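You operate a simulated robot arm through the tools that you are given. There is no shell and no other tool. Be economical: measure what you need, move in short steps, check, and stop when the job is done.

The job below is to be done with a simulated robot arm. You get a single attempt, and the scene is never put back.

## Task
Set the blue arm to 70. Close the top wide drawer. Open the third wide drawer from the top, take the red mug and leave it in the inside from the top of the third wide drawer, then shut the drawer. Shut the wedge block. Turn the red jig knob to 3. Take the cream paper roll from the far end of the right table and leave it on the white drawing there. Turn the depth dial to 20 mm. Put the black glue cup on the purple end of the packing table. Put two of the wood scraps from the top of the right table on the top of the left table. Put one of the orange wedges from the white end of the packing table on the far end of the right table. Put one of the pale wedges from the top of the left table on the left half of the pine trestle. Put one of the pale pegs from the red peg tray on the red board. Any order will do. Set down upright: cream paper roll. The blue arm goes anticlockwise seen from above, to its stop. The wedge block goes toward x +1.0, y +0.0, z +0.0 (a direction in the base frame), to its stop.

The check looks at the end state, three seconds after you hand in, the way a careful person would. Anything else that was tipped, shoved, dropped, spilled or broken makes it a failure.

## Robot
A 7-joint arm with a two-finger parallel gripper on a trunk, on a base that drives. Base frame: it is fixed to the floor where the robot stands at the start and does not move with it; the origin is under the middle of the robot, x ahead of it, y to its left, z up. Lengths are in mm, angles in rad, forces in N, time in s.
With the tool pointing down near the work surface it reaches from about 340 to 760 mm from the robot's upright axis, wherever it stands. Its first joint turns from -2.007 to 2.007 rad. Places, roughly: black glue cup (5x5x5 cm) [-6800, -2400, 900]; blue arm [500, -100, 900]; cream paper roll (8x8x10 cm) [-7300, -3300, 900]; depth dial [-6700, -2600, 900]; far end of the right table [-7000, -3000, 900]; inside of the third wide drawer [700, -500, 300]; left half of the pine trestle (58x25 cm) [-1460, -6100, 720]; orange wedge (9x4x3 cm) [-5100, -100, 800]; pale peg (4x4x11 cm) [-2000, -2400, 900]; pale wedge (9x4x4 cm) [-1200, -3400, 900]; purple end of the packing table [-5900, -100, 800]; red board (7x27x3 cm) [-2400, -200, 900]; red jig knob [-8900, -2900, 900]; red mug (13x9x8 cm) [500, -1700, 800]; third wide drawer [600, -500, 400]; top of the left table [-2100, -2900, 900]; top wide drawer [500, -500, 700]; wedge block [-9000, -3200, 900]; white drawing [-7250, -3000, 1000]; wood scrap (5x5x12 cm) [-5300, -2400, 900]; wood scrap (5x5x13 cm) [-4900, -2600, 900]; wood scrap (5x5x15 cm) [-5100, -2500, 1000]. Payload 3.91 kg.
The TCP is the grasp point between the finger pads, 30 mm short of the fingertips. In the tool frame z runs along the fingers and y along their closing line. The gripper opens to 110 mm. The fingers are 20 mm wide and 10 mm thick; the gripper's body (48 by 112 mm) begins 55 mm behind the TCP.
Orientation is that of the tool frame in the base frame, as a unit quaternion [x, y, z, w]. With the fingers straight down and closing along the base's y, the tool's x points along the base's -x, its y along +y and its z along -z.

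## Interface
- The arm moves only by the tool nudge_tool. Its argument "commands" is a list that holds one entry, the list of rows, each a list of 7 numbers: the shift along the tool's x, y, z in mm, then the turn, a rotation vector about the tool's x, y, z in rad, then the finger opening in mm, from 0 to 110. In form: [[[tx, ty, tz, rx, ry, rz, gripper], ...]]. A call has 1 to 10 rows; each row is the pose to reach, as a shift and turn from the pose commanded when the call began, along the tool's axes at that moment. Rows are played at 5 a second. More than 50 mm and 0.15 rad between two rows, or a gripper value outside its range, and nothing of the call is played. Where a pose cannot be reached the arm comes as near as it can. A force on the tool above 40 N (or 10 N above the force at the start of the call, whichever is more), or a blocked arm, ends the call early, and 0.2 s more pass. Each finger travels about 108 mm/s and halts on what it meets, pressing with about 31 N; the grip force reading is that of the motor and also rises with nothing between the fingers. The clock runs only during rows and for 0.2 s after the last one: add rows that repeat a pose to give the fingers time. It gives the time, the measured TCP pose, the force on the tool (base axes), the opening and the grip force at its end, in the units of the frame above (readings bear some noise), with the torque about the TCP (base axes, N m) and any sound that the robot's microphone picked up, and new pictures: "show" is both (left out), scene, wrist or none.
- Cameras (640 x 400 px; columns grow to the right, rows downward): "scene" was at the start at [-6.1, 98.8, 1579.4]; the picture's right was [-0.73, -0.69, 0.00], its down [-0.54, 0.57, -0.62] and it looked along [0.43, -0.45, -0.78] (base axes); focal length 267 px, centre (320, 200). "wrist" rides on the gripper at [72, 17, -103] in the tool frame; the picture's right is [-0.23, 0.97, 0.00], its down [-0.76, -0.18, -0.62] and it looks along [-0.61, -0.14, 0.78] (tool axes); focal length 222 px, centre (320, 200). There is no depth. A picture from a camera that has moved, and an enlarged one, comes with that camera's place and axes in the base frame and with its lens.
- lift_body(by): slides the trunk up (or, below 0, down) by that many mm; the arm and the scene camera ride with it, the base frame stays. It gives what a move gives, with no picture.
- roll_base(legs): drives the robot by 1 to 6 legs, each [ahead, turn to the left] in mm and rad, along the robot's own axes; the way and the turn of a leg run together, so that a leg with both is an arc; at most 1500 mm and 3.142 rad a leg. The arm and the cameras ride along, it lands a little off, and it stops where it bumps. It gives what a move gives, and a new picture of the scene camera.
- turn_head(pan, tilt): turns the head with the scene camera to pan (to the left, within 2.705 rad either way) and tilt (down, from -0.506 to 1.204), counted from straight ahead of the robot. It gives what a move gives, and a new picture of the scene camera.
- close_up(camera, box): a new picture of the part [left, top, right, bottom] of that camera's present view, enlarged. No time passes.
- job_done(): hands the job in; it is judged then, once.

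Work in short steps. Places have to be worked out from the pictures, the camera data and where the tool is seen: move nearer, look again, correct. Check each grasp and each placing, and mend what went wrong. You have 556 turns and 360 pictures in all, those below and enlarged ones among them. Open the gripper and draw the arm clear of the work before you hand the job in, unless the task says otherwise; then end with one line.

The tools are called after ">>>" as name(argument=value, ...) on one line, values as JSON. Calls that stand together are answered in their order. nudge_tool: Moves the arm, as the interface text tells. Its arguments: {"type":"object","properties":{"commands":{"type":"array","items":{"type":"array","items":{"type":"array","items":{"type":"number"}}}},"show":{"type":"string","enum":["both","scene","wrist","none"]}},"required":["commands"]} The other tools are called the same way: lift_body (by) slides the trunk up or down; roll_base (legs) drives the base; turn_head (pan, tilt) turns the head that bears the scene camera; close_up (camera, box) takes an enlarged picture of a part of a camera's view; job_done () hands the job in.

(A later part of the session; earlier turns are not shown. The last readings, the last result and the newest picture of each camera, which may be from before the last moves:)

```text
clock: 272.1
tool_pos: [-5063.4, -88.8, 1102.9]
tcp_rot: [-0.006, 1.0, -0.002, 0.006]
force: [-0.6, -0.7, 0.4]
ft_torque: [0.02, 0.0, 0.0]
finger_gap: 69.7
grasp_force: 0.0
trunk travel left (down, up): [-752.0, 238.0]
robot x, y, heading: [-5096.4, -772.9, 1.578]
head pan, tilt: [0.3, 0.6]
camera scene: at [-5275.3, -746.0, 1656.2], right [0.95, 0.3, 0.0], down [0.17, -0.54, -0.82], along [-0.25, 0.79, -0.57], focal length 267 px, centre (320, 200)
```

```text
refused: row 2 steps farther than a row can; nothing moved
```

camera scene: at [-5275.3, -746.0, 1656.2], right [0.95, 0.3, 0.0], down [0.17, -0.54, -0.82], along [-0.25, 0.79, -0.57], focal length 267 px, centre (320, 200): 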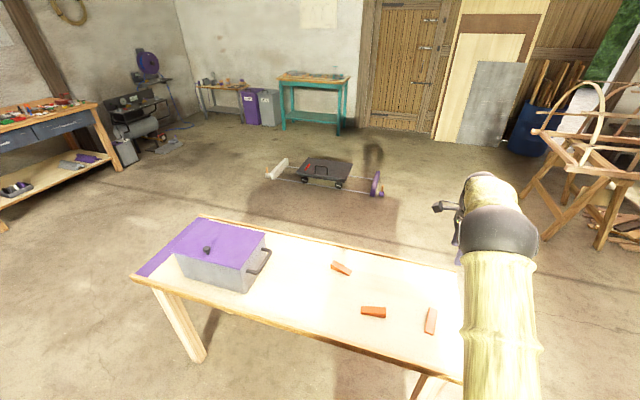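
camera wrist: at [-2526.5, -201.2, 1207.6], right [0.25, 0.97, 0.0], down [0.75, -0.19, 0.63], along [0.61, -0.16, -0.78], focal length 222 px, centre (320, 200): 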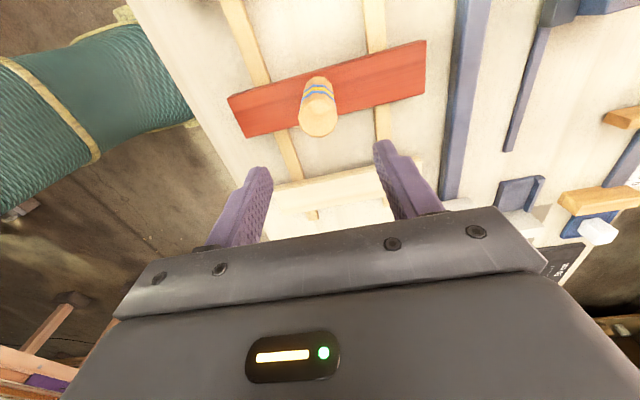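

I redo the move in shorter rows.

>>> nudge_tool(commands=[[[40, -12, 10, 0, 0, -0.04, 80], [80, -24, 20, 0, 0, -0.08, 80], [120, -36, 30, 0, 0, -0.13, 80], [160, -48, 45, 0, 0, -0.18, 80], [198, -62, 60, 0, 0, -0.225, 80], [198, -62, 100, 0, 0, -0.225, 80], [198, -62, 100, 0, 0, -0.225, 80]]], show="both")

```text
clock: 273.7
tool_pos: [-5259.5, -153.7, 1004.2]
tcp_rot: [-0.117, 0.993, -0.002, 0.005]
force: [0.0, -0.6, 0.3]
ft_torque: [0.01, 0.02, 0.0]
finger_gap: 79.9
grasp_force: 0.2
trunk travel left (down, up): [-752.0, 238.0]
robot x, y, heading: [-5098.0, -770.6, 1.581]
head pan, tilt: [0.3, 0.6]
camera scene: at [-5275.3, -747.5, 1656.3], right [0.95, 0.3, 0.0], down [0.17, -0.54, -0.83], along [-0.25, 0.79, -0.56], focal length 267 px, centre (320, 200)
camera wrist: at [-5334.1, -151.7, 1107.6], right [-0.01, 1.0, 0.0], down [0.78, 0.01, 0.63], along [0.63, 0.0, -0.78], focal length 222 px, centre (320, 200)
```

scene: 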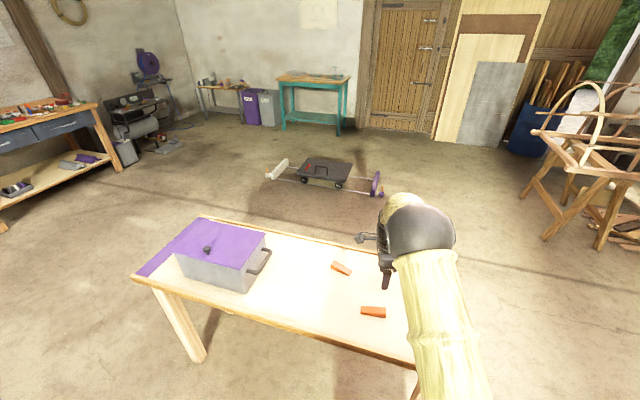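
wrist: 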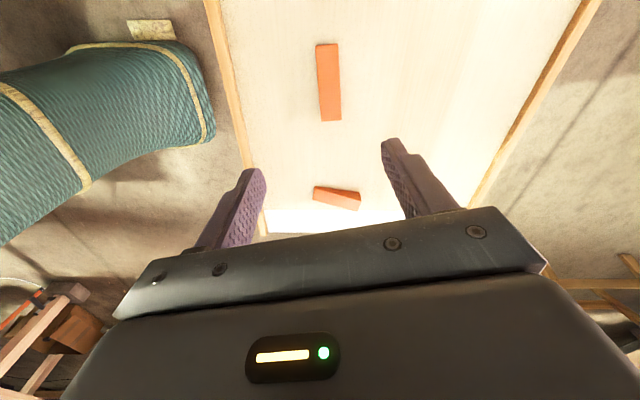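

The wedge is centred near (-5267,-142), nearly along x. I adjust and lower to z≈880 for a closer look.

>>> nudge_tool(commands=[[[-6, 5, 30, 0, 0, 0.06, 80], [-12, 9.5, 70, 0, 0, 0.12, 80], [-12, 9.5, 110, 0, 0, 0.12, 80], [-12, 9.5, 124, 0, 0, 0.12, 80], [-12, 9.5, 124, 0, 0, 0.12, 80]]], show="wrist")

```text
clock: 274.9
tool_pos: [-5249.3, -143.1, 879.3]
tcp_rot: [-0.057, 0.998, -0.001, 0.005]
force: [0.2, 0.0, -0.1]
ft_torque: [0.02, 0.0, 0.0]
finger_gap: 80.0
grasp_force: 0.1
trunk travel left (down, up): [-752.0, 238.0]
robot x, y, heading: [-5095.5, -771.2, 1.58]
head pan, tilt: [0.3, 0.6]
camera wrist: at [-5323.7, -132.1, 983.1], right [0.11, 0.99, 0.0], down [0.77, -0.09, 0.63], along [0.63, -0.07, -0.78], focal length 222 px, centre (320, 200)
```

wrist: 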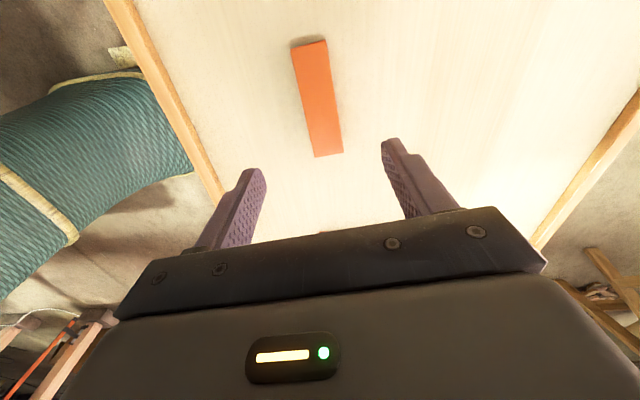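

Aligned. I fine-tune and descend, watching for table contact.

>>> nudge_tool(commands=[[[5, 5.6, 20, 0, 0, 0.03, 80], [5, 5.6, 35, 0, 0, 0.03, 80], [5, 5.6, 45, 0, 0, 0.03, 80], [5, 5.6, 52, 0, 0, 0.03, 80], [5, 5.6, 58, 0, 0, 0.03, 80], [5, 5.6, 63, 0, 0, 0.03, 80]]], show="wrist")

```text
clock: 276.3
tool_pos: [-5254.3, -136.1, 814.9]
tcp_rot: [-0.043, 0.999, -0.002, 0.005]
force: [-0.8, -0.3, -0.2]
ft_torque: [0.0, -0.02, 0.01]
finger_gap: 79.8
grasp_force: 0.1
trunk travel left (down, up): [-752.0, 238.0]
robot x, y, heading: [-5099.9, -772.4, 1.581]
head pan, tilt: [0.3, 0.6]
camera wrist: at [-5328.1, -124.2, 918.6], right [0.14, 0.99, 0.0], down [0.77, -0.11, 0.63], along [0.62, -0.09, -0.78], focal length 222 px, centre (320, 200)
```

wrist: 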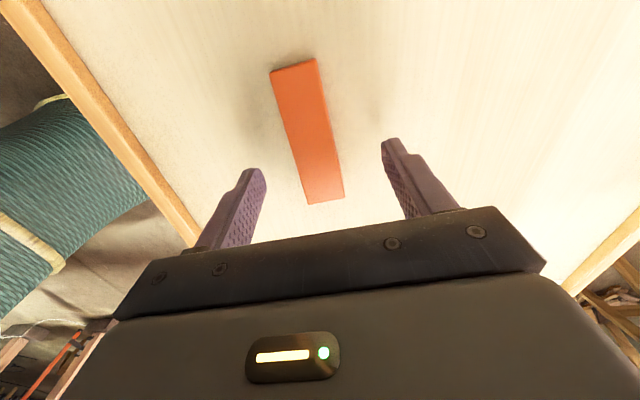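

The wedge top is about fingertip level now. I lower further in small steps.

>>> nudge_tool(commands=[[[6, 0, 5, 0, 0, 0, 80], [6, -3, 10, 0, 0, 0, 80], [6, -3, 15, 0, 0, 0, 80], [6, -3, 20, 0, 0, 0, 80], [6, -3, 24, 0, 0, 0, 80]]], show="wrist")

```text
clock: 277.5
tool_pos: [-5259.4, -141.1, 791.5]
tcp_rot: [-0.042, 0.999, -0.002, 0.004]
force: [0.1, -0.1, -0.2]
ft_torque: [-0.03, 0.03, 0.0]
finger_gap: 80.0
grasp_force: 0.0
trunk travel left (down, up): [-752.0, 238.0]
robot x, y, heading: [-5097.7, -770.2, 1.574]
head pan, tilt: [0.3, 0.6]
camera wrist: at [-5333.9, -129.1, 894.1], right [0.14, 0.99, 0.0], down [0.77, -0.11, 0.63], along [0.62, -0.09, -0.78], focal length 222 px, centre (320, 200)
```

wrist: 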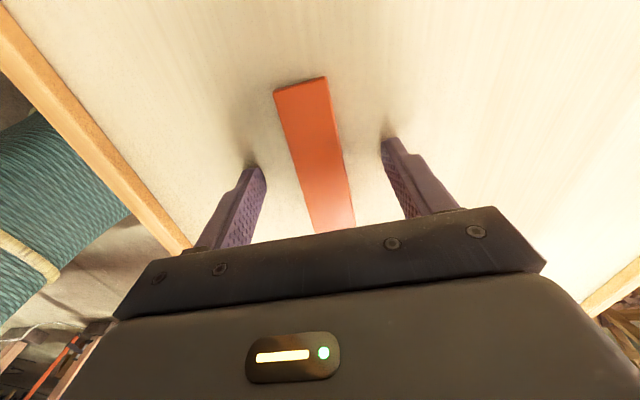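

Finger shadows show the tips just above the table. I go 5 mm lower and close.

>>> nudge_tool(commands=[[[0, 0, 5, 0, 0, 0, 80], [0, 0, 5, 0, 0, 0, 60], [0, 0, 5, 0, 0, 0, 45], [0, 0, 5, 0, 0, 0, 30], [0, 0, 5, 0, 0, 0, 15], [0, 0, 5, 0, 0, 0, 15]]], show="wrist")

```text
clock: 278.9
tool_pos: [-5259.3, -142.6, 789.5]
tcp_rot: [-0.043, 0.999, 0.002, 0.005]
force: [0.4, -5.7, 37.1]
ft_torque: [-0.56, 0.28, 0.1]
finger_gap: 29.0
grasp_force: 31.1
trunk travel left (down, up): [-752.0, 238.0]
robot x, y, heading: [-5096.0, -769.3, 1.579]
head pan, tilt: [0.3, 0.6]
camera wrist: at [-5333.4, -131.3, 893.3], right [0.14, 0.99, 0.0], down [0.77, -0.11, 0.63], along [0.62, -0.09, -0.78], focal length 222 px, centre (320, 200)
```

wrist: 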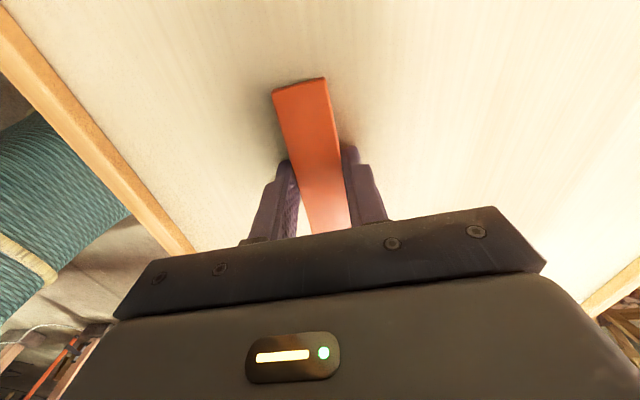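

Table is at z≈759; wedge gripped at 29 mm. I lift.

>>> nudge_tool(commands=[[[0, 0, -10, 0, 0, 0, 5], [0, 0, -40, 0, 0, 0, 5], [0, 0, -80, 0, 0, 0, 5], [0, 0, -120, 0, 0, 0, 5], [0, 0, -165, 0, 0, 0, 5], [0, 0, -210, 0, 0, 0, 5], [0, 0, -255, 0, 0, 0, 5], [0, 0, -300, 0, 0, 0, 5]]], show="both")

```text
clock: 280.7
tool_pos: [-5259.2, -145.4, 1084.1]
tcp_rot: [-0.042, 0.999, -0.002, 0.004]
force: [0.2, 0.2, 0.3]
ft_torque: [0.02, 0.01, -0.01]
finger_gap: 28.7
grasp_force: 31.2
trunk travel left (down, up): [-752.0, 238.0]
robot x, y, heading: [-5097.4, -771.9, 1.574]
head pan, tilt: [0.3, 0.6]
camera scene: at [-5275.1, -747.6, 1656.2], right [0.95, 0.3, 0.0], down [0.17, -0.54, -0.83], along [-0.25, 0.79, -0.56], focal length 267 px, centre (320, 200)
camera wrist: at [-5334.1, -131.2, 1187.0], right [0.14, 0.99, 0.0], down [0.77, -0.11, 0.63], along [0.62, -0.09, -0.78], focal length 222 px, centre (320, 200)
```

scene: 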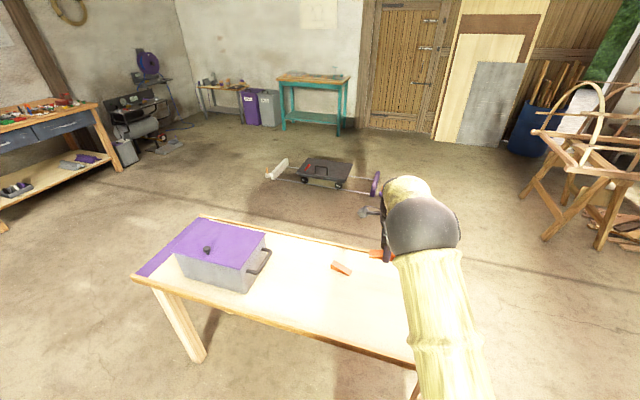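
wrist: 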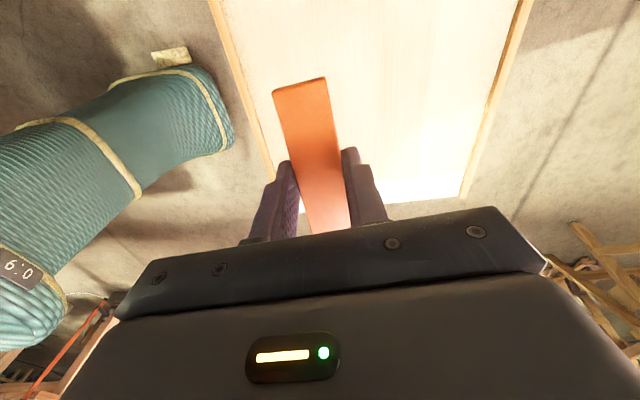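

Wedge held. I drive toward the right table, stopping near (-6700,-1600) facing -y, to look.

>>> roll_base(legs=[[-150, 0], [0, 1.97], [1400, 0], [330, 0], [0, 1.17]])

>>> turn_head(pan=0.3, tilt=0.55)

```text
clock: 302.9
tool_pos: [-6516.7, -2218.5, 1084.3]
tcp_rot: [1.0, 0.026, -0.005, -0.002]
force: [-0.2, 0.4, -0.4]
ft_torque: [-0.02, -0.01, 0.02]
finger_gap: 28.8
grasp_force: 31.0
trunk travel left (down, up): [-752.0, 238.0]
robot x, y, heading: [-6660.3, -1582.2, -1.598]
head pan, tilt: [0.3, 0.6]
camera scene: at [-6477.5, -1612.3, 1656.2], right [-0.96, -0.27, 0.0], down [-0.15, 0.54, -0.82], along [0.22, -0.79, -0.57], focal length 267 px, centre (320, 200)
```

scene: 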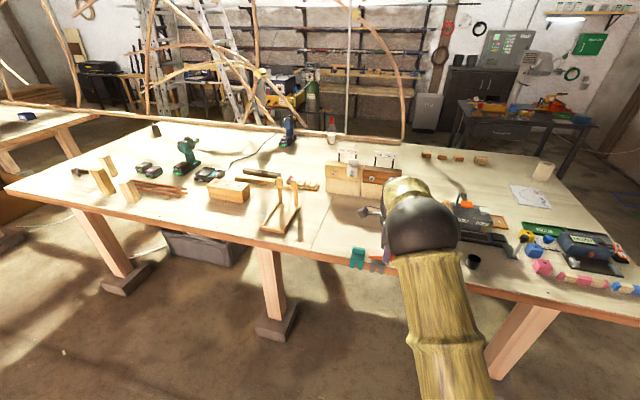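

```text
clock: 303.6
tool_pos: [-6516.4, -2217.1, 1084.2]
tcp_rot: [1.0, 0.026, -0.005, -0.003]
force: [-0.2, -0.2, 0.3]
ft_torque: [-0.01, 0.0, 0.02]
finger_gap: 28.9
grasp_force: 30.9
trunk travel left (down, up): [-752.0, 238.0]
robot x, y, heading: [-6657.2, -1581.8, -1.598]
head pan, tilt: [0.3, 0.55]
camera scene: at [-6477.3, -1613.7, 1660.7], right [-0.96, -0.27, 0.0], down [-0.14, 0.5, -0.85], along [0.23, -0.82, -0.52], focal length 267 px, centre (320, 200)
```

scene: 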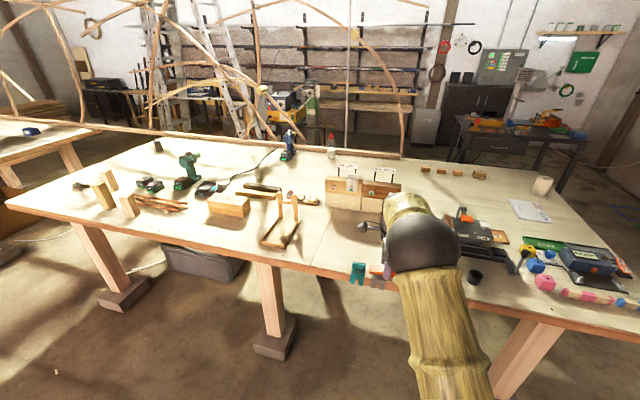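

I enlarge the far (right) end of the table.

>>> close_up(camera="scene", box=[400, 140, 640, 310])

>>> close_up(camera="scene", box=[60, 140, 320, 260])

```text
2.35 times, centred on (520, 225) of scene
camera zoom: at [-6477.3, -1613.7, 1660.7], right [-0.96, -0.27, 0.0], down [-0.14, 0.5, -0.85], along [0.23, -0.82, -0.52], focal length 627 px, centre (-151, 141)
```

zoom: 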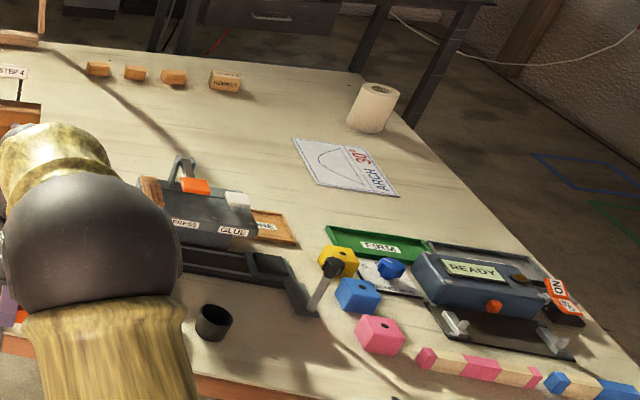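

```text
2.46 times, centred on (190, 200) of scene
camera zoom: at [-6477.3, -1613.7, 1660.7], right [-0.96, -0.27, 0.0], down [-0.14, 0.5, -0.85], along [0.23, -0.82, -0.52], focal length 656 px, centre (640, 200)
```

zoom: 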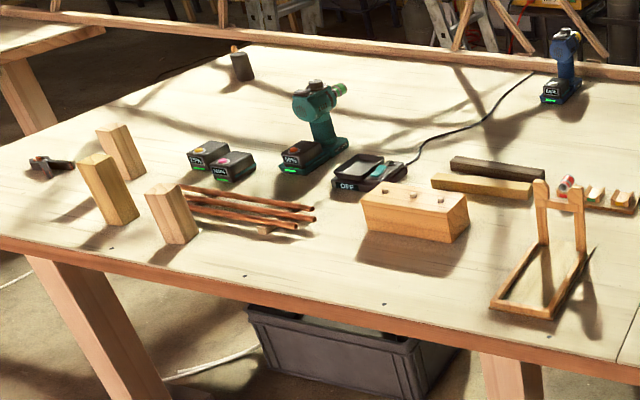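

The roll is near (-7355,-3283), the drawing near (-7237,-3058), table end at x≈-7470, so those jobs are best done from the table's end. I check the path there.

>>> turn_head(pan=-0.7, tilt=0.5)

```text
clock: 304.9
tool_pos: [-6516.8, -2217.7, 1083.9]
tcp_rot: [1.0, 0.026, -0.004, -0.002]
force: [-0.8, -0.2, 0.3]
ft_torque: [0.0, 0.0, 0.01]
finger_gap: 28.8
grasp_force: 30.7
trunk travel left (down, up): [-752.0, 238.0]
robot x, y, heading: [-6657.3, -1583.5, -1.599]
head pan, tilt: [-0.7, 0.499]
camera scene: at [-6561.9, -1595.4, 1665.3], right [-0.75, 0.66, 0.0], down [0.32, 0.36, -0.88], along [-0.58, -0.66, -0.48], focal length 267 px, centre (320, 200)
```

scene: 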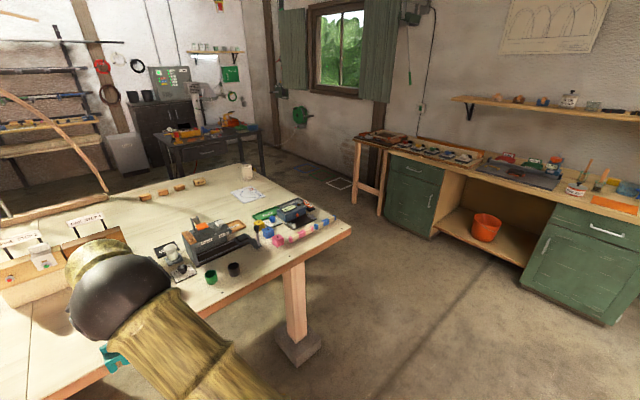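

Route is clear (green bench front at x≈-8700). I drive round to the table's end at about (-7950,-3150).

>>> roll_base(legs=[[0, -1.23], [1360, 0], [0, 1.26]])

```text
clock: 321.6
tool_pos: [-7716.4, -2625.7, 1083.2]
tcp_rot: [0.998, 0.064, -0.006, -0.002]
force: [-0.4, 0.5, 0.2]
ft_torque: [-0.04, 0.03, -0.01]
finger_gap: 28.7
grasp_force: 30.7
trunk travel left (down, up): [-752.0, 238.0]
robot x, y, heading: [-7908.4, -2008.1, -1.516]
head pan, tilt: [-0.7, 0.499]
camera scene: at [-7810.0, -2009.6, 1665.3], right [-0.8, 0.6, 0.0], down [0.29, 0.38, -0.88], along [-0.53, -0.7, -0.48], focal length 267 px, centre (320, 200)
```

scene: 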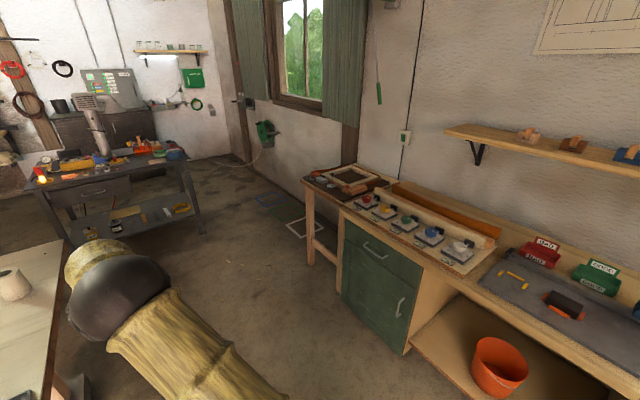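

I see the coloured knobs on the bench. I continue to the table's end and face +x.

>>> roll_base(legs=[[0, -0.06], [1140, 0], [0, 1.576]])

>>> turn_head(pan=0.3, tilt=0.75)

```text
clock: 334.9
tool_pos: [-7303.1, -2955.8, 1082.5]
tcp_rot: [0.646, 0.763, -0.006, 0.003]
force: [-0.1, 0.1, -0.3]
ft_torque: [-0.02, 0.0, 0.01]
finger_gap: 28.8
grasp_force: 30.9
trunk travel left (down, up): [-752.0, 238.0]
robot x, y, heading: [-7912.3, -3165.7, 0.087]
head pan, tilt: [-0.7, 0.499]
camera scene: at [-7912.6, -3071.7, 1665.3], right [-0.57, -0.82, 0.0], down [-0.39, 0.28, -0.88], along [0.72, -0.5, -0.48], focal length 267 px, centre (320, 200)
```

scene: 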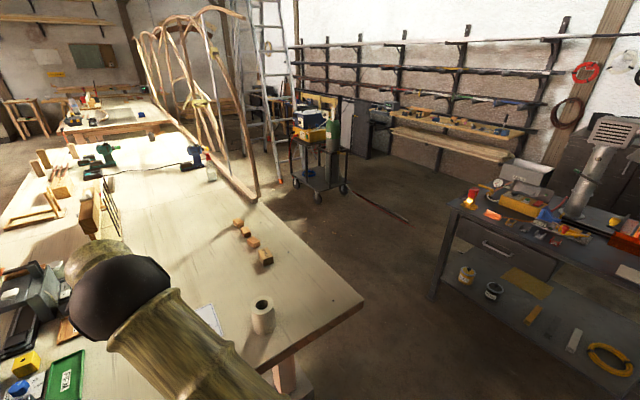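

```text
clock: 336.2
tool_pos: [-7302.8, -2956.5, 1084.4]
tcp_rot: [0.646, 0.763, -0.006, 0.002]
force: [0.2, -0.2, -0.2]
ft_torque: [0.0, 0.0, 0.01]
finger_gap: 28.9
grasp_force: 30.6
trunk travel left (down, up): [-752.0, 238.0]
robot x, y, heading: [-7917.7, -3165.9, 0.083]
head pan, tilt: [0.3, 0.75]
camera scene: at [-7910.3, -2988.2, 1643.3], right [0.38, -0.93, 0.0], down [-0.63, -0.26, -0.73], along [0.68, 0.28, -0.68], focal length 267 px, centre (320, 200)
```

scene: 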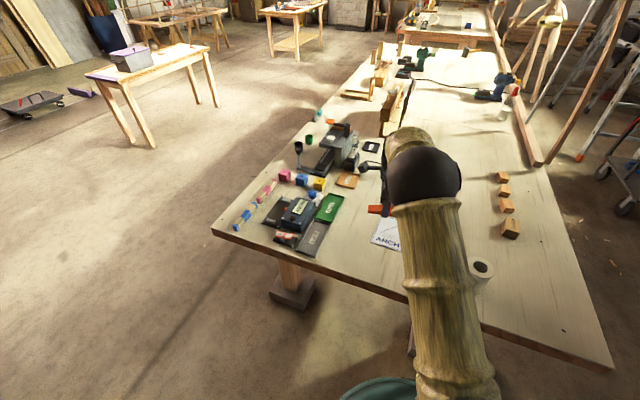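

I drive 100 closer, straighten, and plan the wedge spot around (-7130,-3270), free between roll and the small blocks.

>>> roll_base(legs=[[0, -0.085], [100, 0]])

>>> nudge_tool(commands=[[[-40, 0, 0, 0, 0, 0, 5], [-80, 0, 0, 0, 0, 0, 5], [-120, 0, 0, 0, 0, 0, 5], [-160, 0, 0, 0, 0, 0, 5], [-200, 10, 0, 0, 0, 0, 5], [-240, 30, 0, 0, 0, 0, 5], [-265, 50, 0, 0, 0, 0, 5], [-265, 60, 0, 0, 0, 0, 5]]], show="both")

```text
clock: 338.0
tool_pos: [-7186.9, -3006.3, 1081.4]
tcp_rot: [0.678, 0.735, -0.005, 0.001]
force: [-0.5, 0.0, 0.3]
ft_torque: [-0.01, 0.0, 0.02]
finger_gap: 28.9
grasp_force: 31.3
trunk travel left (down, up): [-752.0, 238.0]
robot x, y, heading: [-7819.3, -3165.7, 0.006]
head pan, tilt: [0.3, 0.75]
camera scene: at [-7794.5, -2988.6, 1643.3], right [0.3, -0.95, 0.0], down [-0.65, -0.2, -0.73], along [0.7, 0.22, -0.68], focal length 267 px, centre (320, 200)
```

scene: 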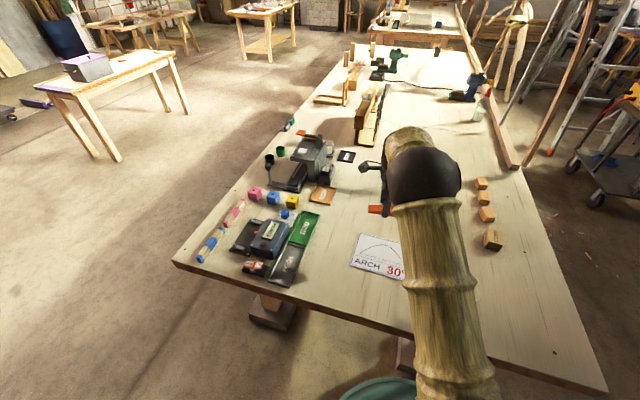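

```text
clock: 339.8
tool_pos: [-7105.6, -3265.0, 1085.6]
tcp_rot: [0.678, 0.735, -0.006, 0.001]
force: [-0.1, 0.0, 0.7]
ft_torque: [0.0, 0.0, 0.0]
finger_gap: 29.0
grasp_force: 31.1
trunk travel left (down, up): [-752.0, 238.0]
robot x, y, heading: [-7813.5, -3166.2, 0.007]
head pan, tilt: [0.3, 0.75]
camera scene: at [-7795.9, -2988.5, 1643.3], right [0.3, -0.95, 0.0], down [-0.65, -0.2, -0.73], along [0.7, 0.22, -0.68], focal length 267 px, centre (320, 200)
camera wrist: at [-7094.3, -3188.4, 1188.1], right [0.99, -0.15, 0.0], down [-0.11, -0.77, 0.63], along [-0.09, -0.62, -0.78], focal length 222 px, centre (320, 200)
```

scene: 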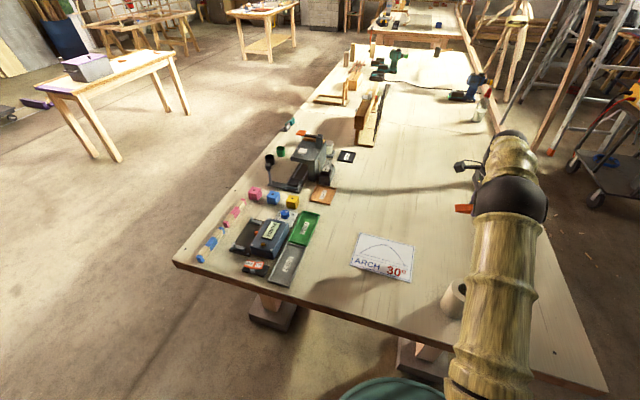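
wrist: 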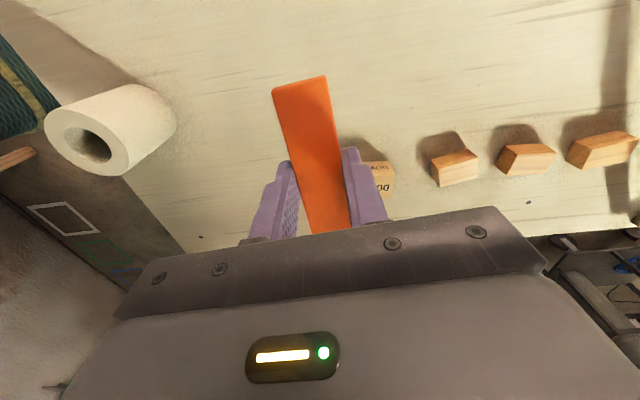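

Clear spot right below (blocks are at y≈-3400, roll at -7285). I lower the wedge toward the table.

>>> nudge_tool(commands=[[[0, 0, 40, 0, 0, 0, 5], [0, 0, 80, 0, 0, 0, 5], [0, 0, 120, 0, 0, 0, 5], [0, 0, 140, 0, 0, 0, 5], [0, 0, 155, 0, 0, 0, 5], [0, 0, 165, 0, 0, 0, 5], [0, 0, 170, 0, 0, 0, 5]]], show="wrist")

```text
clock: 341.4
tool_pos: [-7107.1, -3267.8, 916.0]
tcp_rot: [0.677, 0.736, -0.005, 0.003]
force: [0.2, -0.3, 0.2]
ft_torque: [0.02, -0.02, 0.01]
finger_gap: 28.7
grasp_force: 31.3
trunk travel left (down, up): [-752.0, 238.0]
robot x, y, heading: [-7818.1, -3168.5, 0.006]
head pan, tilt: [0.3, 0.75]
camera wrist: at [-7095.9, -3192.8, 1018.5], right [0.99, -0.15, 0.0], down [-0.11, -0.77, 0.63], along [-0.09, -0.62, -0.78], focal length 222 px, centre (320, 200)
```

wrist: 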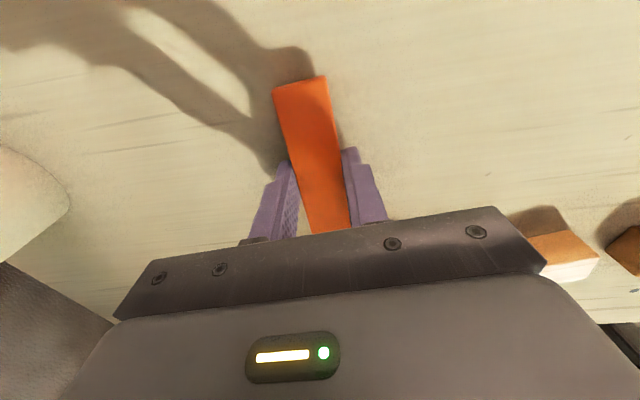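

>>> nudge_tool(commands=[[[0, 0, 4, 0, 0, 0, 5], [0, 0, 8, 0, 0, 0, 5], [0, 0, 12, 0, 0, 0, 5], [0, 0, 16, 0, 0, 0, 5], [0, 0, 20, 0, 0, 0, 5], [0, 0, 24, 0, 0, 0, 5], [0, 0, 28, 0, 0, 0, 5], [0, 0, 32, 0, 0, 0, 5]]], show="wrist")

```text
clock: 342.4
tool_pos: [-7106.6, -3269.0, 909.7]
tcp_rot: [0.678, 0.735, -0.002, 0.006]
force: [-9.3, 1.7, 18.2]
ft_torque: [0.15, 0.64, 0.02]
finger_gap: 29.1
grasp_force: 31.0
trunk travel left (down, up): [-752.0, 238.0]
robot x, y, heading: [-7818.0, -3166.0, 0.007]
head pan, tilt: [0.3, 0.75]
stopped in row 4: the force on the tool passed its limit at 44 N (the readings are from after the stop); the commanded pose is now the measured one
camera wrist: at [-7096.5, -3193.3, 1013.3], right [0.99, -0.15, 0.01], down [-0.12, -0.77, 0.63], along [-0.09, -0.63, -0.78], focal length 222 px, centre (320, 200)
```

wrist: 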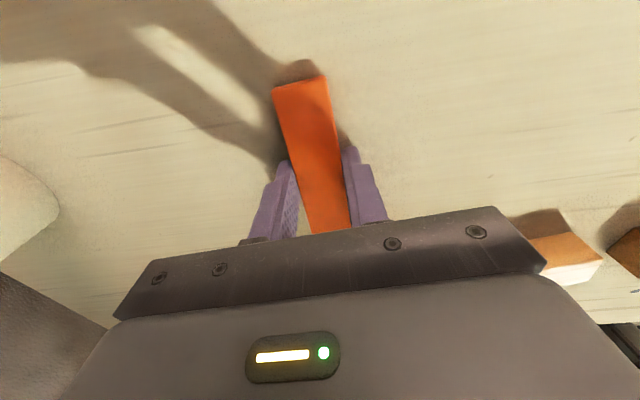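

Touched down at z≈910 (table ≈ 879). I release and rise.

>>> nudge_tool(commands=[[[0, 0, 0, 0, 0, 0, 35], [0, 0, 0, 0, 0, 0, 50], [0, 0, 0, 0, 0, 0, 60], [0, 0, -20, 0, 0, 0, 60], [0, 0, -60, 0, 0, 0, 60], [0, 0, -100, 0, 0, 0, 60], [0, 0, -140, 0, 0, 0, 60]]], show="wrist")

```text
clock: 343.9
tool_pos: [-7105.9, -3268.3, 1045.4]
tcp_rot: [0.677, 0.736, -0.003, 0.005]
force: [0.0, 0.1, 0.2]
ft_torque: [0.0, 0.05, -0.02]
finger_gap: 59.9
grasp_force: 0.0
trunk travel left (down, up): [-752.0, 238.0]
robot x, y, heading: [-7813.5, -3170.6, 0.006]
head pan, tilt: [0.3, 0.75]
camera wrist: at [-7095.9, -3192.8, 1148.7], right [0.99, -0.15, 0.01], down [-0.12, -0.77, 0.63], along [-0.09, -0.63, -0.78], focal length 222 px, centre (320, 200)
```

wrist: 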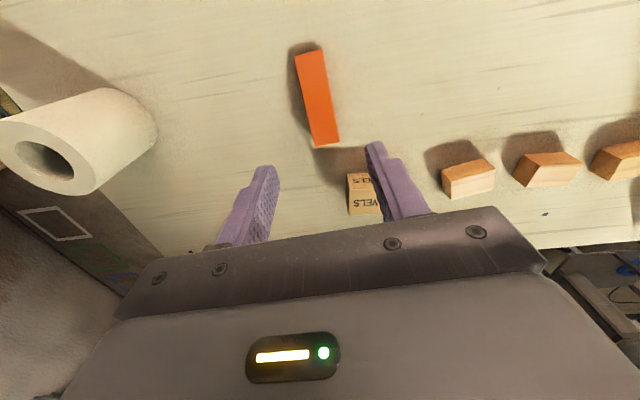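

Wedge lies well on the far end. Now the roll, top centre about (-7325,-3252); I open to 110 and move above it.

>>> nudge_tool(commands=[[[6, -42, -15, 0, 0, 0, 80], [12, -84, -25, 0, 0, 0, 110], [18, -126, -25, 0, 0, 0, 110], [24, -168, -25, 0, 0, 0, 110], [28, -190, -25, 0, 0, 0, 110], [28, -205, -25, 0, 0, 0, 110]]], show="both")

```text
clock: 345.4
tool_pos: [-7311.8, -3256.4, 1070.7]
tcp_rot: [0.678, 0.735, -0.002, 0.006]
force: [0.0, -1.3, 0.1]
ft_torque: [-0.02, -0.04, -0.02]
finger_gap: 110.2
grasp_force: 0.1
trunk travel left (down, up): [-752.0, 238.0]
robot x, y, heading: [-7814.1, -3170.7, 0.008]
head pan, tilt: [0.3, 0.75]
camera scene: at [-7796.5, -2988.7, 1643.3], right [0.3, -0.95, 0.0], down [-0.65, -0.2, -0.73], along [0.7, 0.22, -0.68], focal length 267 px, centre (320, 200)
camera wrist: at [-7301.2, -3179.8, 1174.1], right [0.99, -0.15, 0.01], down [-0.12, -0.77, 0.63], along [-0.09, -0.63, -0.77], focal length 222 px, centre (320, 200)
```

scene: 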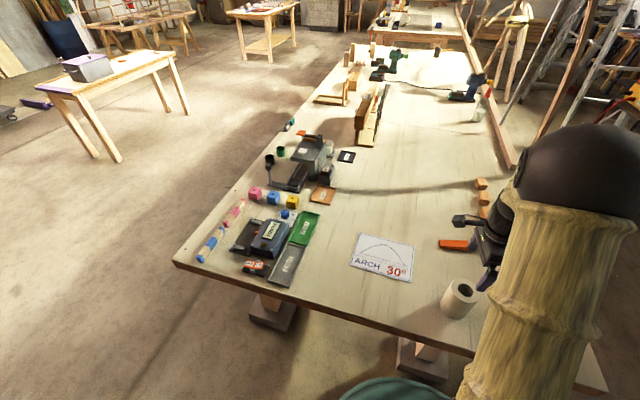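
wrist: 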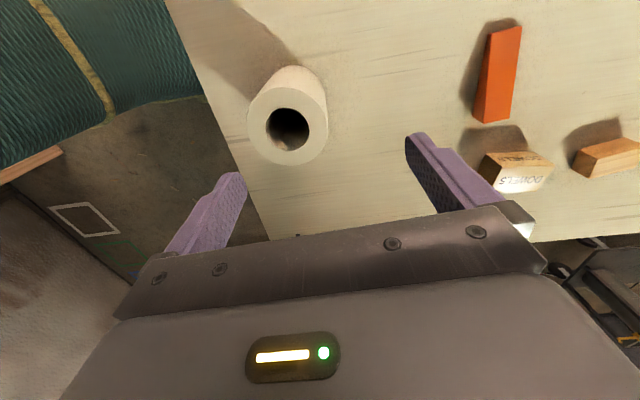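

Roll top centre: (-7341,-3248). I centre over it and lower to just above.

>>> nudge_tool(commands=[[[5, -14, 10, 0, 0, 0, 110], [10.4, -28, 30, 0, 0, 0, 110], [10.4, -28, 50, 0, 0, 0, 110], [10.4, -28, 50, 0, 0, 0, 110]]], show="wrist")

```text
clock: 346.4
tool_pos: [-7340.3, -3250.2, 1022.5]
tcp_rot: [0.677, 0.736, -0.003, 0.006]
force: [0.2, -0.3, 0.9]
ft_torque: [0.03, 0.04, 0.0]
finger_gap: 109.9
grasp_force: 0.0
trunk travel left (down, up): [-752.0, 238.0]
robot x, y, heading: [-7814.9, -3168.5, 0.003]
head pan, tilt: [0.3, 0.75]
camera wrist: at [-7330.1, -3173.2, 1124.8], right [0.99, -0.15, 0.01], down [-0.12, -0.77, 0.63], along [-0.09, -0.63, -0.78], focal length 222 px, centre (320, 200)
```

wrist: 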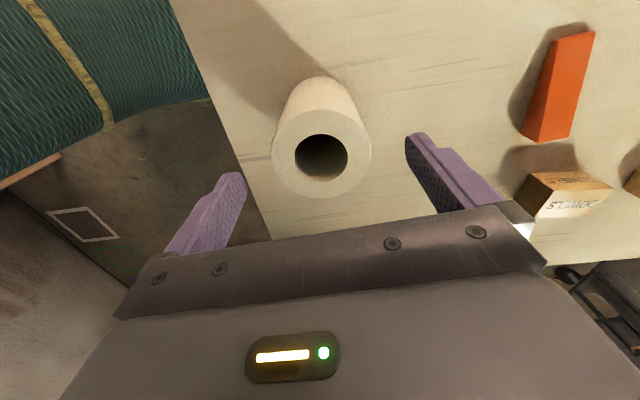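

Aligned. I descend to z≈938 and close.

>>> nudge_tool(commands=[[[-2, 0, 30, 0, 0, 0, 110], [-2, 0, 60, 0, 0, 0, 110], [-2, 0, 84, 0, 0, 0, 110], [-2, 0, 84, 0, 0, 0, 95], [-2, 0, 84, 0, 0, 0, 80], [-2, 0, 84, 0, 0, 0, 65], [-2, 0, 84, 0, 0, 0, 65]]], show="wrist")

```text
clock: 347.9
tool_pos: [-7341.7, -3251.7, 935.0]
tcp_rot: [0.677, 0.736, -0.003, 0.005]
force: [0.2, 0.4, -0.3]
ft_torque: [-0.03, 0.0, 0.0]
finger_gap: 73.2
grasp_force: 30.8
trunk travel left (down, up): [-752.0, 238.0]
robot x, y, heading: [-7811.5, -3168.6, 0.007]
head pan, tilt: [0.3, 0.75]
camera wrist: at [-7330.4, -3174.9, 1039.0], right [0.99, -0.15, 0.01], down [-0.12, -0.77, 0.63], along [-0.09, -0.63, -0.78], focal length 222 px, centre (320, 200)
```

wrist: 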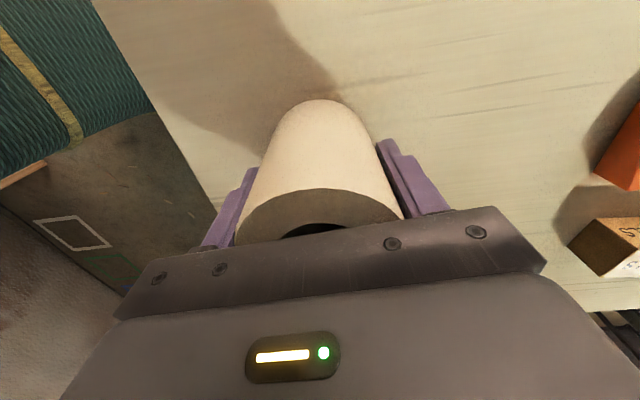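

Gripped at 73 mm. I lift 100 mm and carry it over the drawing, centre about (-7210,-3030).

>>> nudge_tool(commands=[[[0, 0, -40, 0, 0, 0, 50], [0, 0, -80, 0, 0, 0, 50], [30, 21, -100, 0, 0, 0, 50], [65, 47, -100, 0, 0, 0, 50], [100, 72, -100, 0, 0, 0, 50], [135, 97, -100, 0, 0, 0, 50], [170, 122, -100, 0, 0, 0, 50], [205, 147, -100, 0, 0, 0, 50], [210, 150, -100, 0, 0, 0, 50]]], show="both")

```text
clock: 349.9
tool_pos: [-7209.2, -3029.9, 1033.9]
tcp_rot: [0.677, 0.736, -0.002, 0.006]
force: [0.0, -0.4, -0.8]
ft_torque: [0.02, -0.01, 0.02]
finger_gap: 73.4
grasp_force: 30.9
trunk travel left (down, up): [-752.0, 238.0]
robot x, y, heading: [-7815.9, -3168.5, 0.002]
head pan, tilt: [0.3, 0.75]
camera scene: at [-7796.3, -2988.9, 1643.4], right [0.3, -0.95, 0.0], down [-0.65, -0.2, -0.73], along [0.7, 0.22, -0.68], focal length 267 px, centre (320, 200)
camera wrist: at [-7198.4, -2954.4, 1136.3], right [0.99, -0.15, 0.01], down [-0.12, -0.77, 0.63], along [-0.09, -0.63, -0.78], focal length 222 px, centre (320, 200)
```

scene: 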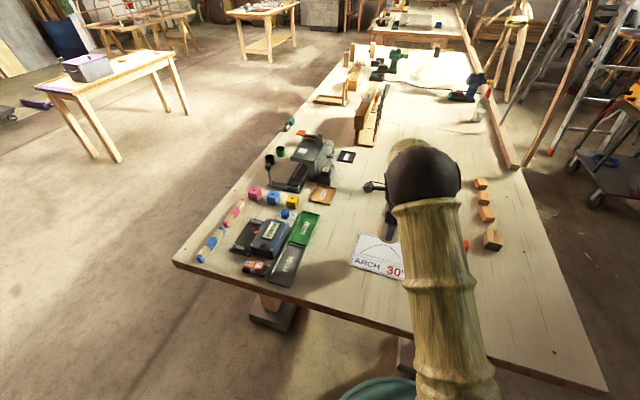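
wrist: 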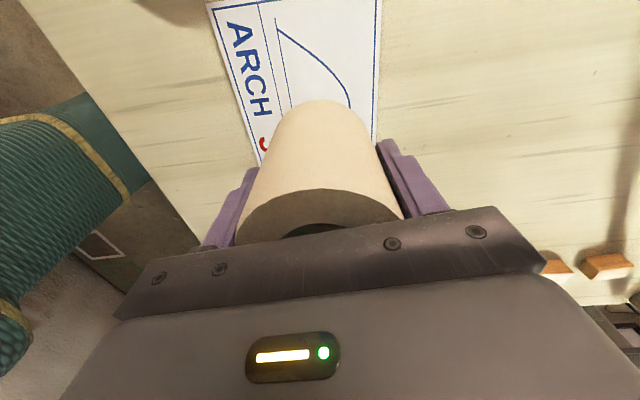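

Drawing spans x -7293…-7148, y -2931…-3120. I shift 11 mm toward -x and lower.

>>> nudge_tool(commands=[[[5, -11, 20, 0, 0, 0, 50], [5, -11, 50, 0, 0, 0, 50], [5, -11, 75, 0, 0, 0, 50], [5, -11, 85, 0, 0, 0, 50], [5, -11, 90, 0, 0, 0, 50], [5, -11, 94, 0, 0, 0, 50], [5, -11, 98, 0, 0, 0, 50], [5, -11, 101, 0, 0, 0, 50], [5, -11, 104, 0, 0, 0, 50]]], show="both")

```text
clock: 351.9
tool_pos: [-7218.9, -3025.7, 931.3]
tcp_rot: [0.678, 0.735, -0.002, 0.007]
force: [4.4, 2.7, 24.5]
ft_torque: [-0.14, 0.63, -0.01]
finger_gap: 73.4
grasp_force: 30.9
trunk travel left (down, up): [-752.0, 238.0]
robot x, y, heading: [-7813.7, -3166.8, 0.011]
head pan, tilt: [0.3, 0.75]
camera scene: at [-7798.0, -2988.8, 1643.5], right [0.3, -0.95, 0.0], down [-0.65, -0.2, -0.73], along [0.7, 0.22, -0.68], focal length 267 px, centre (320, 200)
camera wrist: at [-7209.2, -2950.0, 1034.6], right [0.99, -0.15, 0.01], down [-0.12, -0.77, 0.63], along [-0.08, -0.63, -0.78], focal length 222 px, centre (320, 200)
```

scene: 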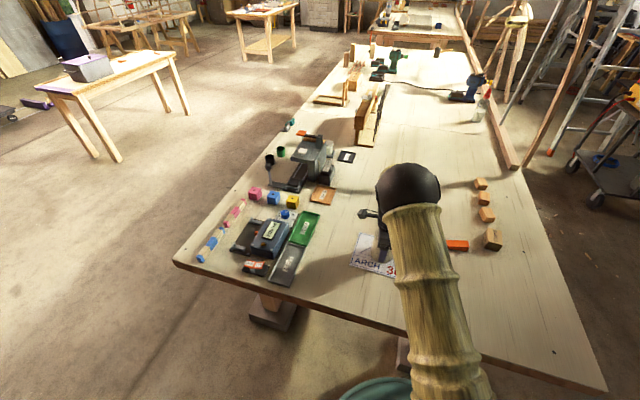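
wrist: 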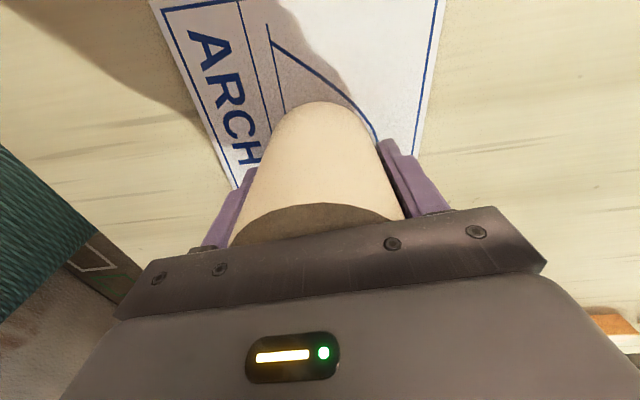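

It stands on the drawing (24 N contact). I ease up 2 mm, release and rise.

>>> nudge_tool(commands=[[[0, 0, -2, 0, 0, 0, 75], [0, 0, -2, 0, 0, 0, 85], [0, 0, -2, 0, 0, 0, 100], [0, 0, -2, 0, 0, 0, 105], [0, 0, -30, 0, 0, 0, 105], [0, 0, -70, 0, 0, 0, 105], [0, 0, -110, 0, 0, 0, 105], [0, 0, -150, 0, 0, 0, 105]]], show="wrist")

```text
clock: 353.8
tool_pos: [-7220.4, -3025.2, 1081.1]
tcp_rot: [0.677, 0.736, -0.003, 0.006]
force: [1.1, -0.1, -0.3]
ft_torque: [-0.01, 0.0, 0.0]
finger_gap: 105.1
grasp_force: 0.1
trunk travel left (down, up): [-752.0, 238.0]
robot x, y, heading: [-7815.2, -3168.4, 0.007]
head pan, tilt: [0.3, 0.75]
camera wrist: at [-7210.2, -2948.8, 1183.8], right [0.99, -0.15, 0.01], down [-0.12, -0.77, 0.63], along [-0.09, -0.63, -0.78], focal length 222 px, centre (320, 200)
```

wrist: 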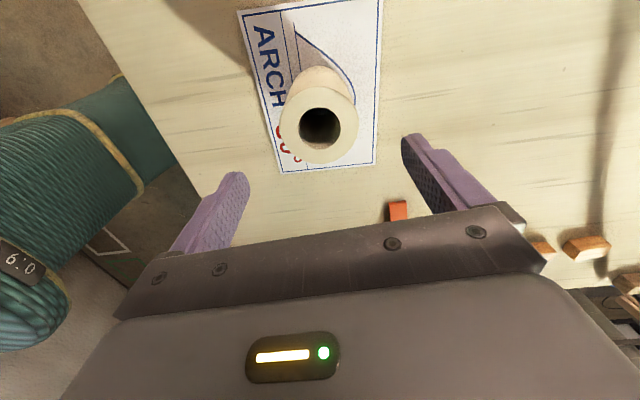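

The roll stands on the drawing. Next the jig bench behind me: I turn around and look.

>>> roll_base(legs=[[0, 3.135]])

>>> turn_head(pan=-0.3, tilt=0.6)

```text
clock: 364.7
tool_pos: [-8421.8, -3264.8, 1079.9]
tcp_rot: [0.71, -0.704, -0.005, -0.003]
force: [0.1, 0.1, -0.2]
ft_torque: [0.01, 0.0, 0.0]
finger_gap: 105.1
grasp_force: 0.0
trunk travel left (down, up): [-752.0, 238.0]
robot x, y, heading: [-7820.3, -3169.1, 3.069]
head pan, tilt: [0.3, 0.75]
camera scene: at [-7846.6, -3341.1, 1643.3], right [-0.23, 0.97, 0.0], down [0.66, 0.16, -0.73], along [-0.71, -0.17, -0.68], focal length 267 px, centre (320, 200)
```

scene: 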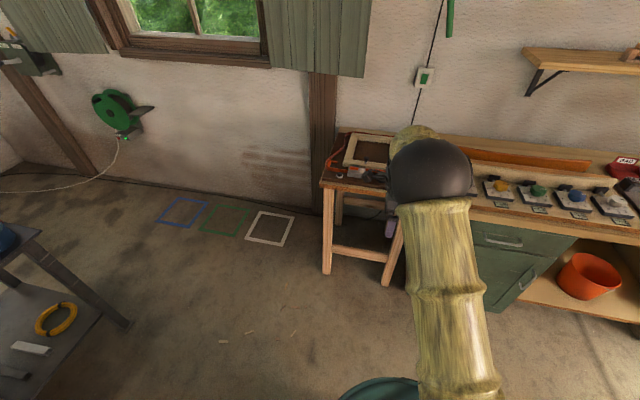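

```text
clock: 365.7
tool_pos: [-8422.6, -3264.6, 1079.1]
tcp_rot: [0.711, -0.704, -0.006, -0.004]
force: [0.8, 0.1, 0.4]
ft_torque: [-0.01, 0.0, 0.02]
finger_gap: 105.3
grasp_force: 0.1
trunk travel left (down, up): [-752.0, 238.0]
robot x, y, heading: [-7816.5, -3168.5, 3.072]
head pan, tilt: [-0.3, 0.6]
camera scene: at [-7848.4, -3290.3, 1656.2], right [0.36, 0.93, 0.0], down [0.53, -0.2, -0.82], along [-0.77, 0.3, -0.57], focal length 267 px, centre (320, 200)
```

scene: 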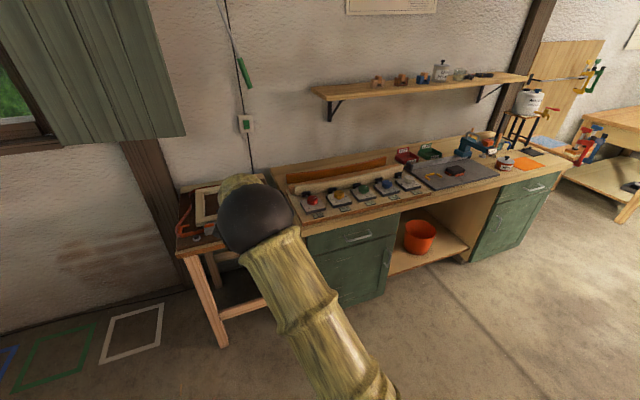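

>>> close_up(camera="scene", box=[170, 140, 450, 270])

```text
2.29 times, centred on (310, 205) of scene
camera zoom: at [-7848.4, -3290.3, 1656.2], right [0.36, 0.93, 0.0], down [0.53, -0.2, -0.82], along [-0.77, 0.3, -0.57], focal length 610 px, centre (343, 189)
```

zoom: 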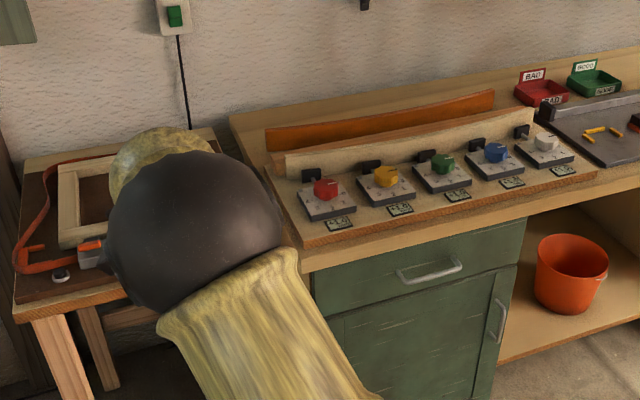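

The red knob is near (-8842,-2943). I drive ahead 400 with heading corrected, then look down with the wrist.

>>> roll_base(legs=[[0, 0.068], [400, 0]])

>>> nudge_tool(commands=[[[0, 0, 0, 0, 0, 0, 70]]], show="wrist")

```text
clock: 369.1
tool_pos: [-8809.7, -3316.0, 1079.1]
tcp_rot: [0.737, -0.675, -0.006, -0.004]
force: [0.5, 1.1, 0.3]
ft_torque: [-0.03, -0.03, 0.04]
finger_gap: 105.2
grasp_force: 0.1
trunk travel left (down, up): [-752.0, 238.0]
robot x, y, heading: [-8210.5, -3169.3, -3.127]
head pan, tilt: [-0.3, 0.6]
camera scene: at [-8235.0, -3294.8, 1656.2], right [0.28, 0.96, 0.0], down [0.54, -0.16, -0.82], along [-0.79, 0.23, -0.57], focal length 267 px, centre (320, 200)
```

scene: 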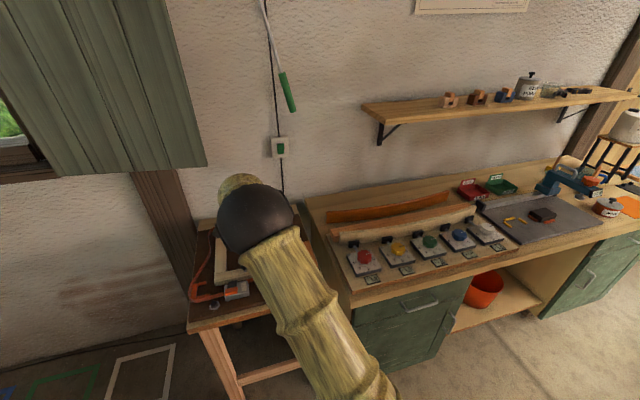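

```text
clock: 369.4
tool_pos: [-8807.6, -3316.0, 1079.3]
tcp_rot: [0.738, -0.675, -0.006, -0.003]
force: [-0.5, 0.4, 0.1]
ft_torque: [0.0, -0.02, -0.01]
finger_gap: 70.1
grasp_force: 0.0
trunk travel left (down, up): [-752.0, 238.0]
robot x, y, heading: [-8216.4, -3171.7, -3.132]
head pan, tilt: [-0.3, 0.6]
camera wrist: at [-8818.3, -3389.4, 1182.9], right [-0.99, 0.14, 0.01], down [0.11, 0.77, 0.63], along [0.08, 0.63, -0.78], focal length 222 px, centre (320, 200)
```

wrist: 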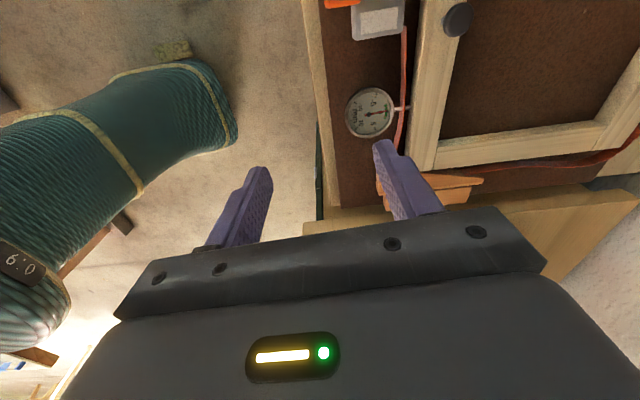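

I enlarge the side table and the knobs.

>>> close_up(camera="scene", box=[180, 170, 340, 320])

>>> close_up(camera="scene", box=[320, 200, 520, 310])

>>> close_up(camera="wrist", box=[300, 0, 640, 220])

```text
2.67 times, centred on (260, 245) of scene
camera zoom: at [-8234.4, -3294.8, 1656.2], right [0.28, 0.96, 0.0], down [0.54, -0.16, -0.82], along [-0.79, 0.23, -0.57], focal length 711 px, centre (480, 80)
```

zoom: 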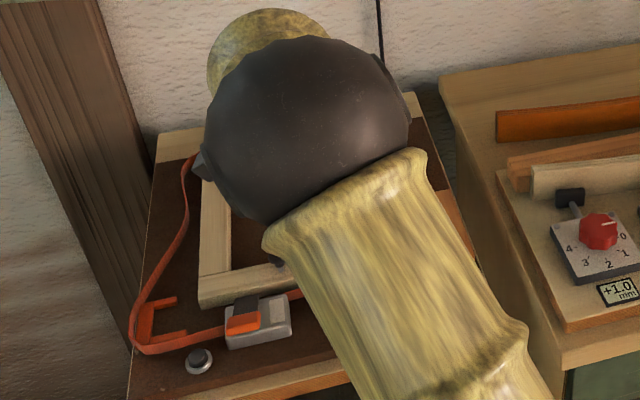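

```text
3.20 times, centred on (420, 255) of scene
camera zoom: at [-8234.4, -3294.8, 1656.2], right [0.28, 0.96, 0.0], down [0.54, -0.16, -0.82], along [-0.79, 0.23, -0.57], focal length 853 px, centre (0, 24)
```

zoom: 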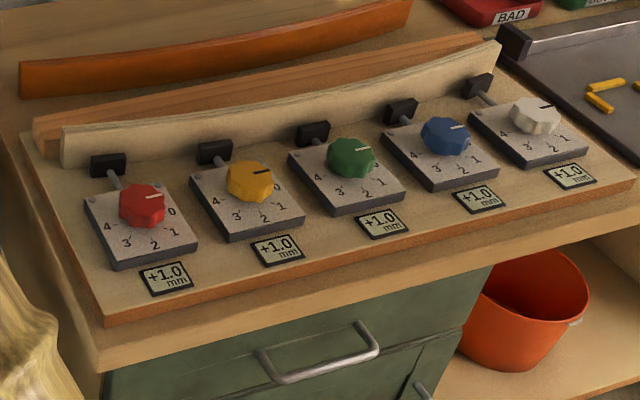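

```text
1.82 times, centred on (470, 110) of wrist
camera zoom: at [-8818.3, -3389.4, 1182.9], right [-0.99, 0.14, 0.01], down [0.11, 0.77, 0.63], along [0.08, 0.63, -0.78], focal length 404 px, centre (47, 364)
```

zoom: 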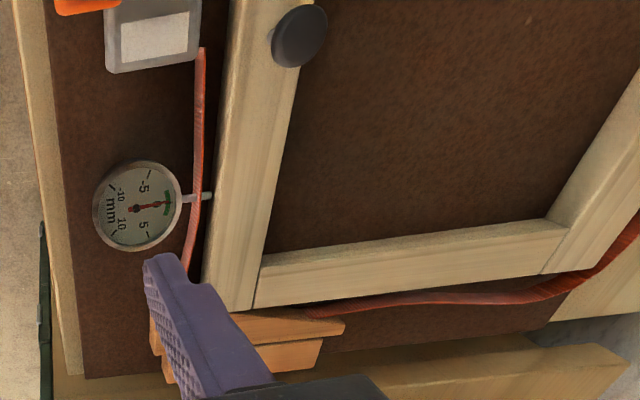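

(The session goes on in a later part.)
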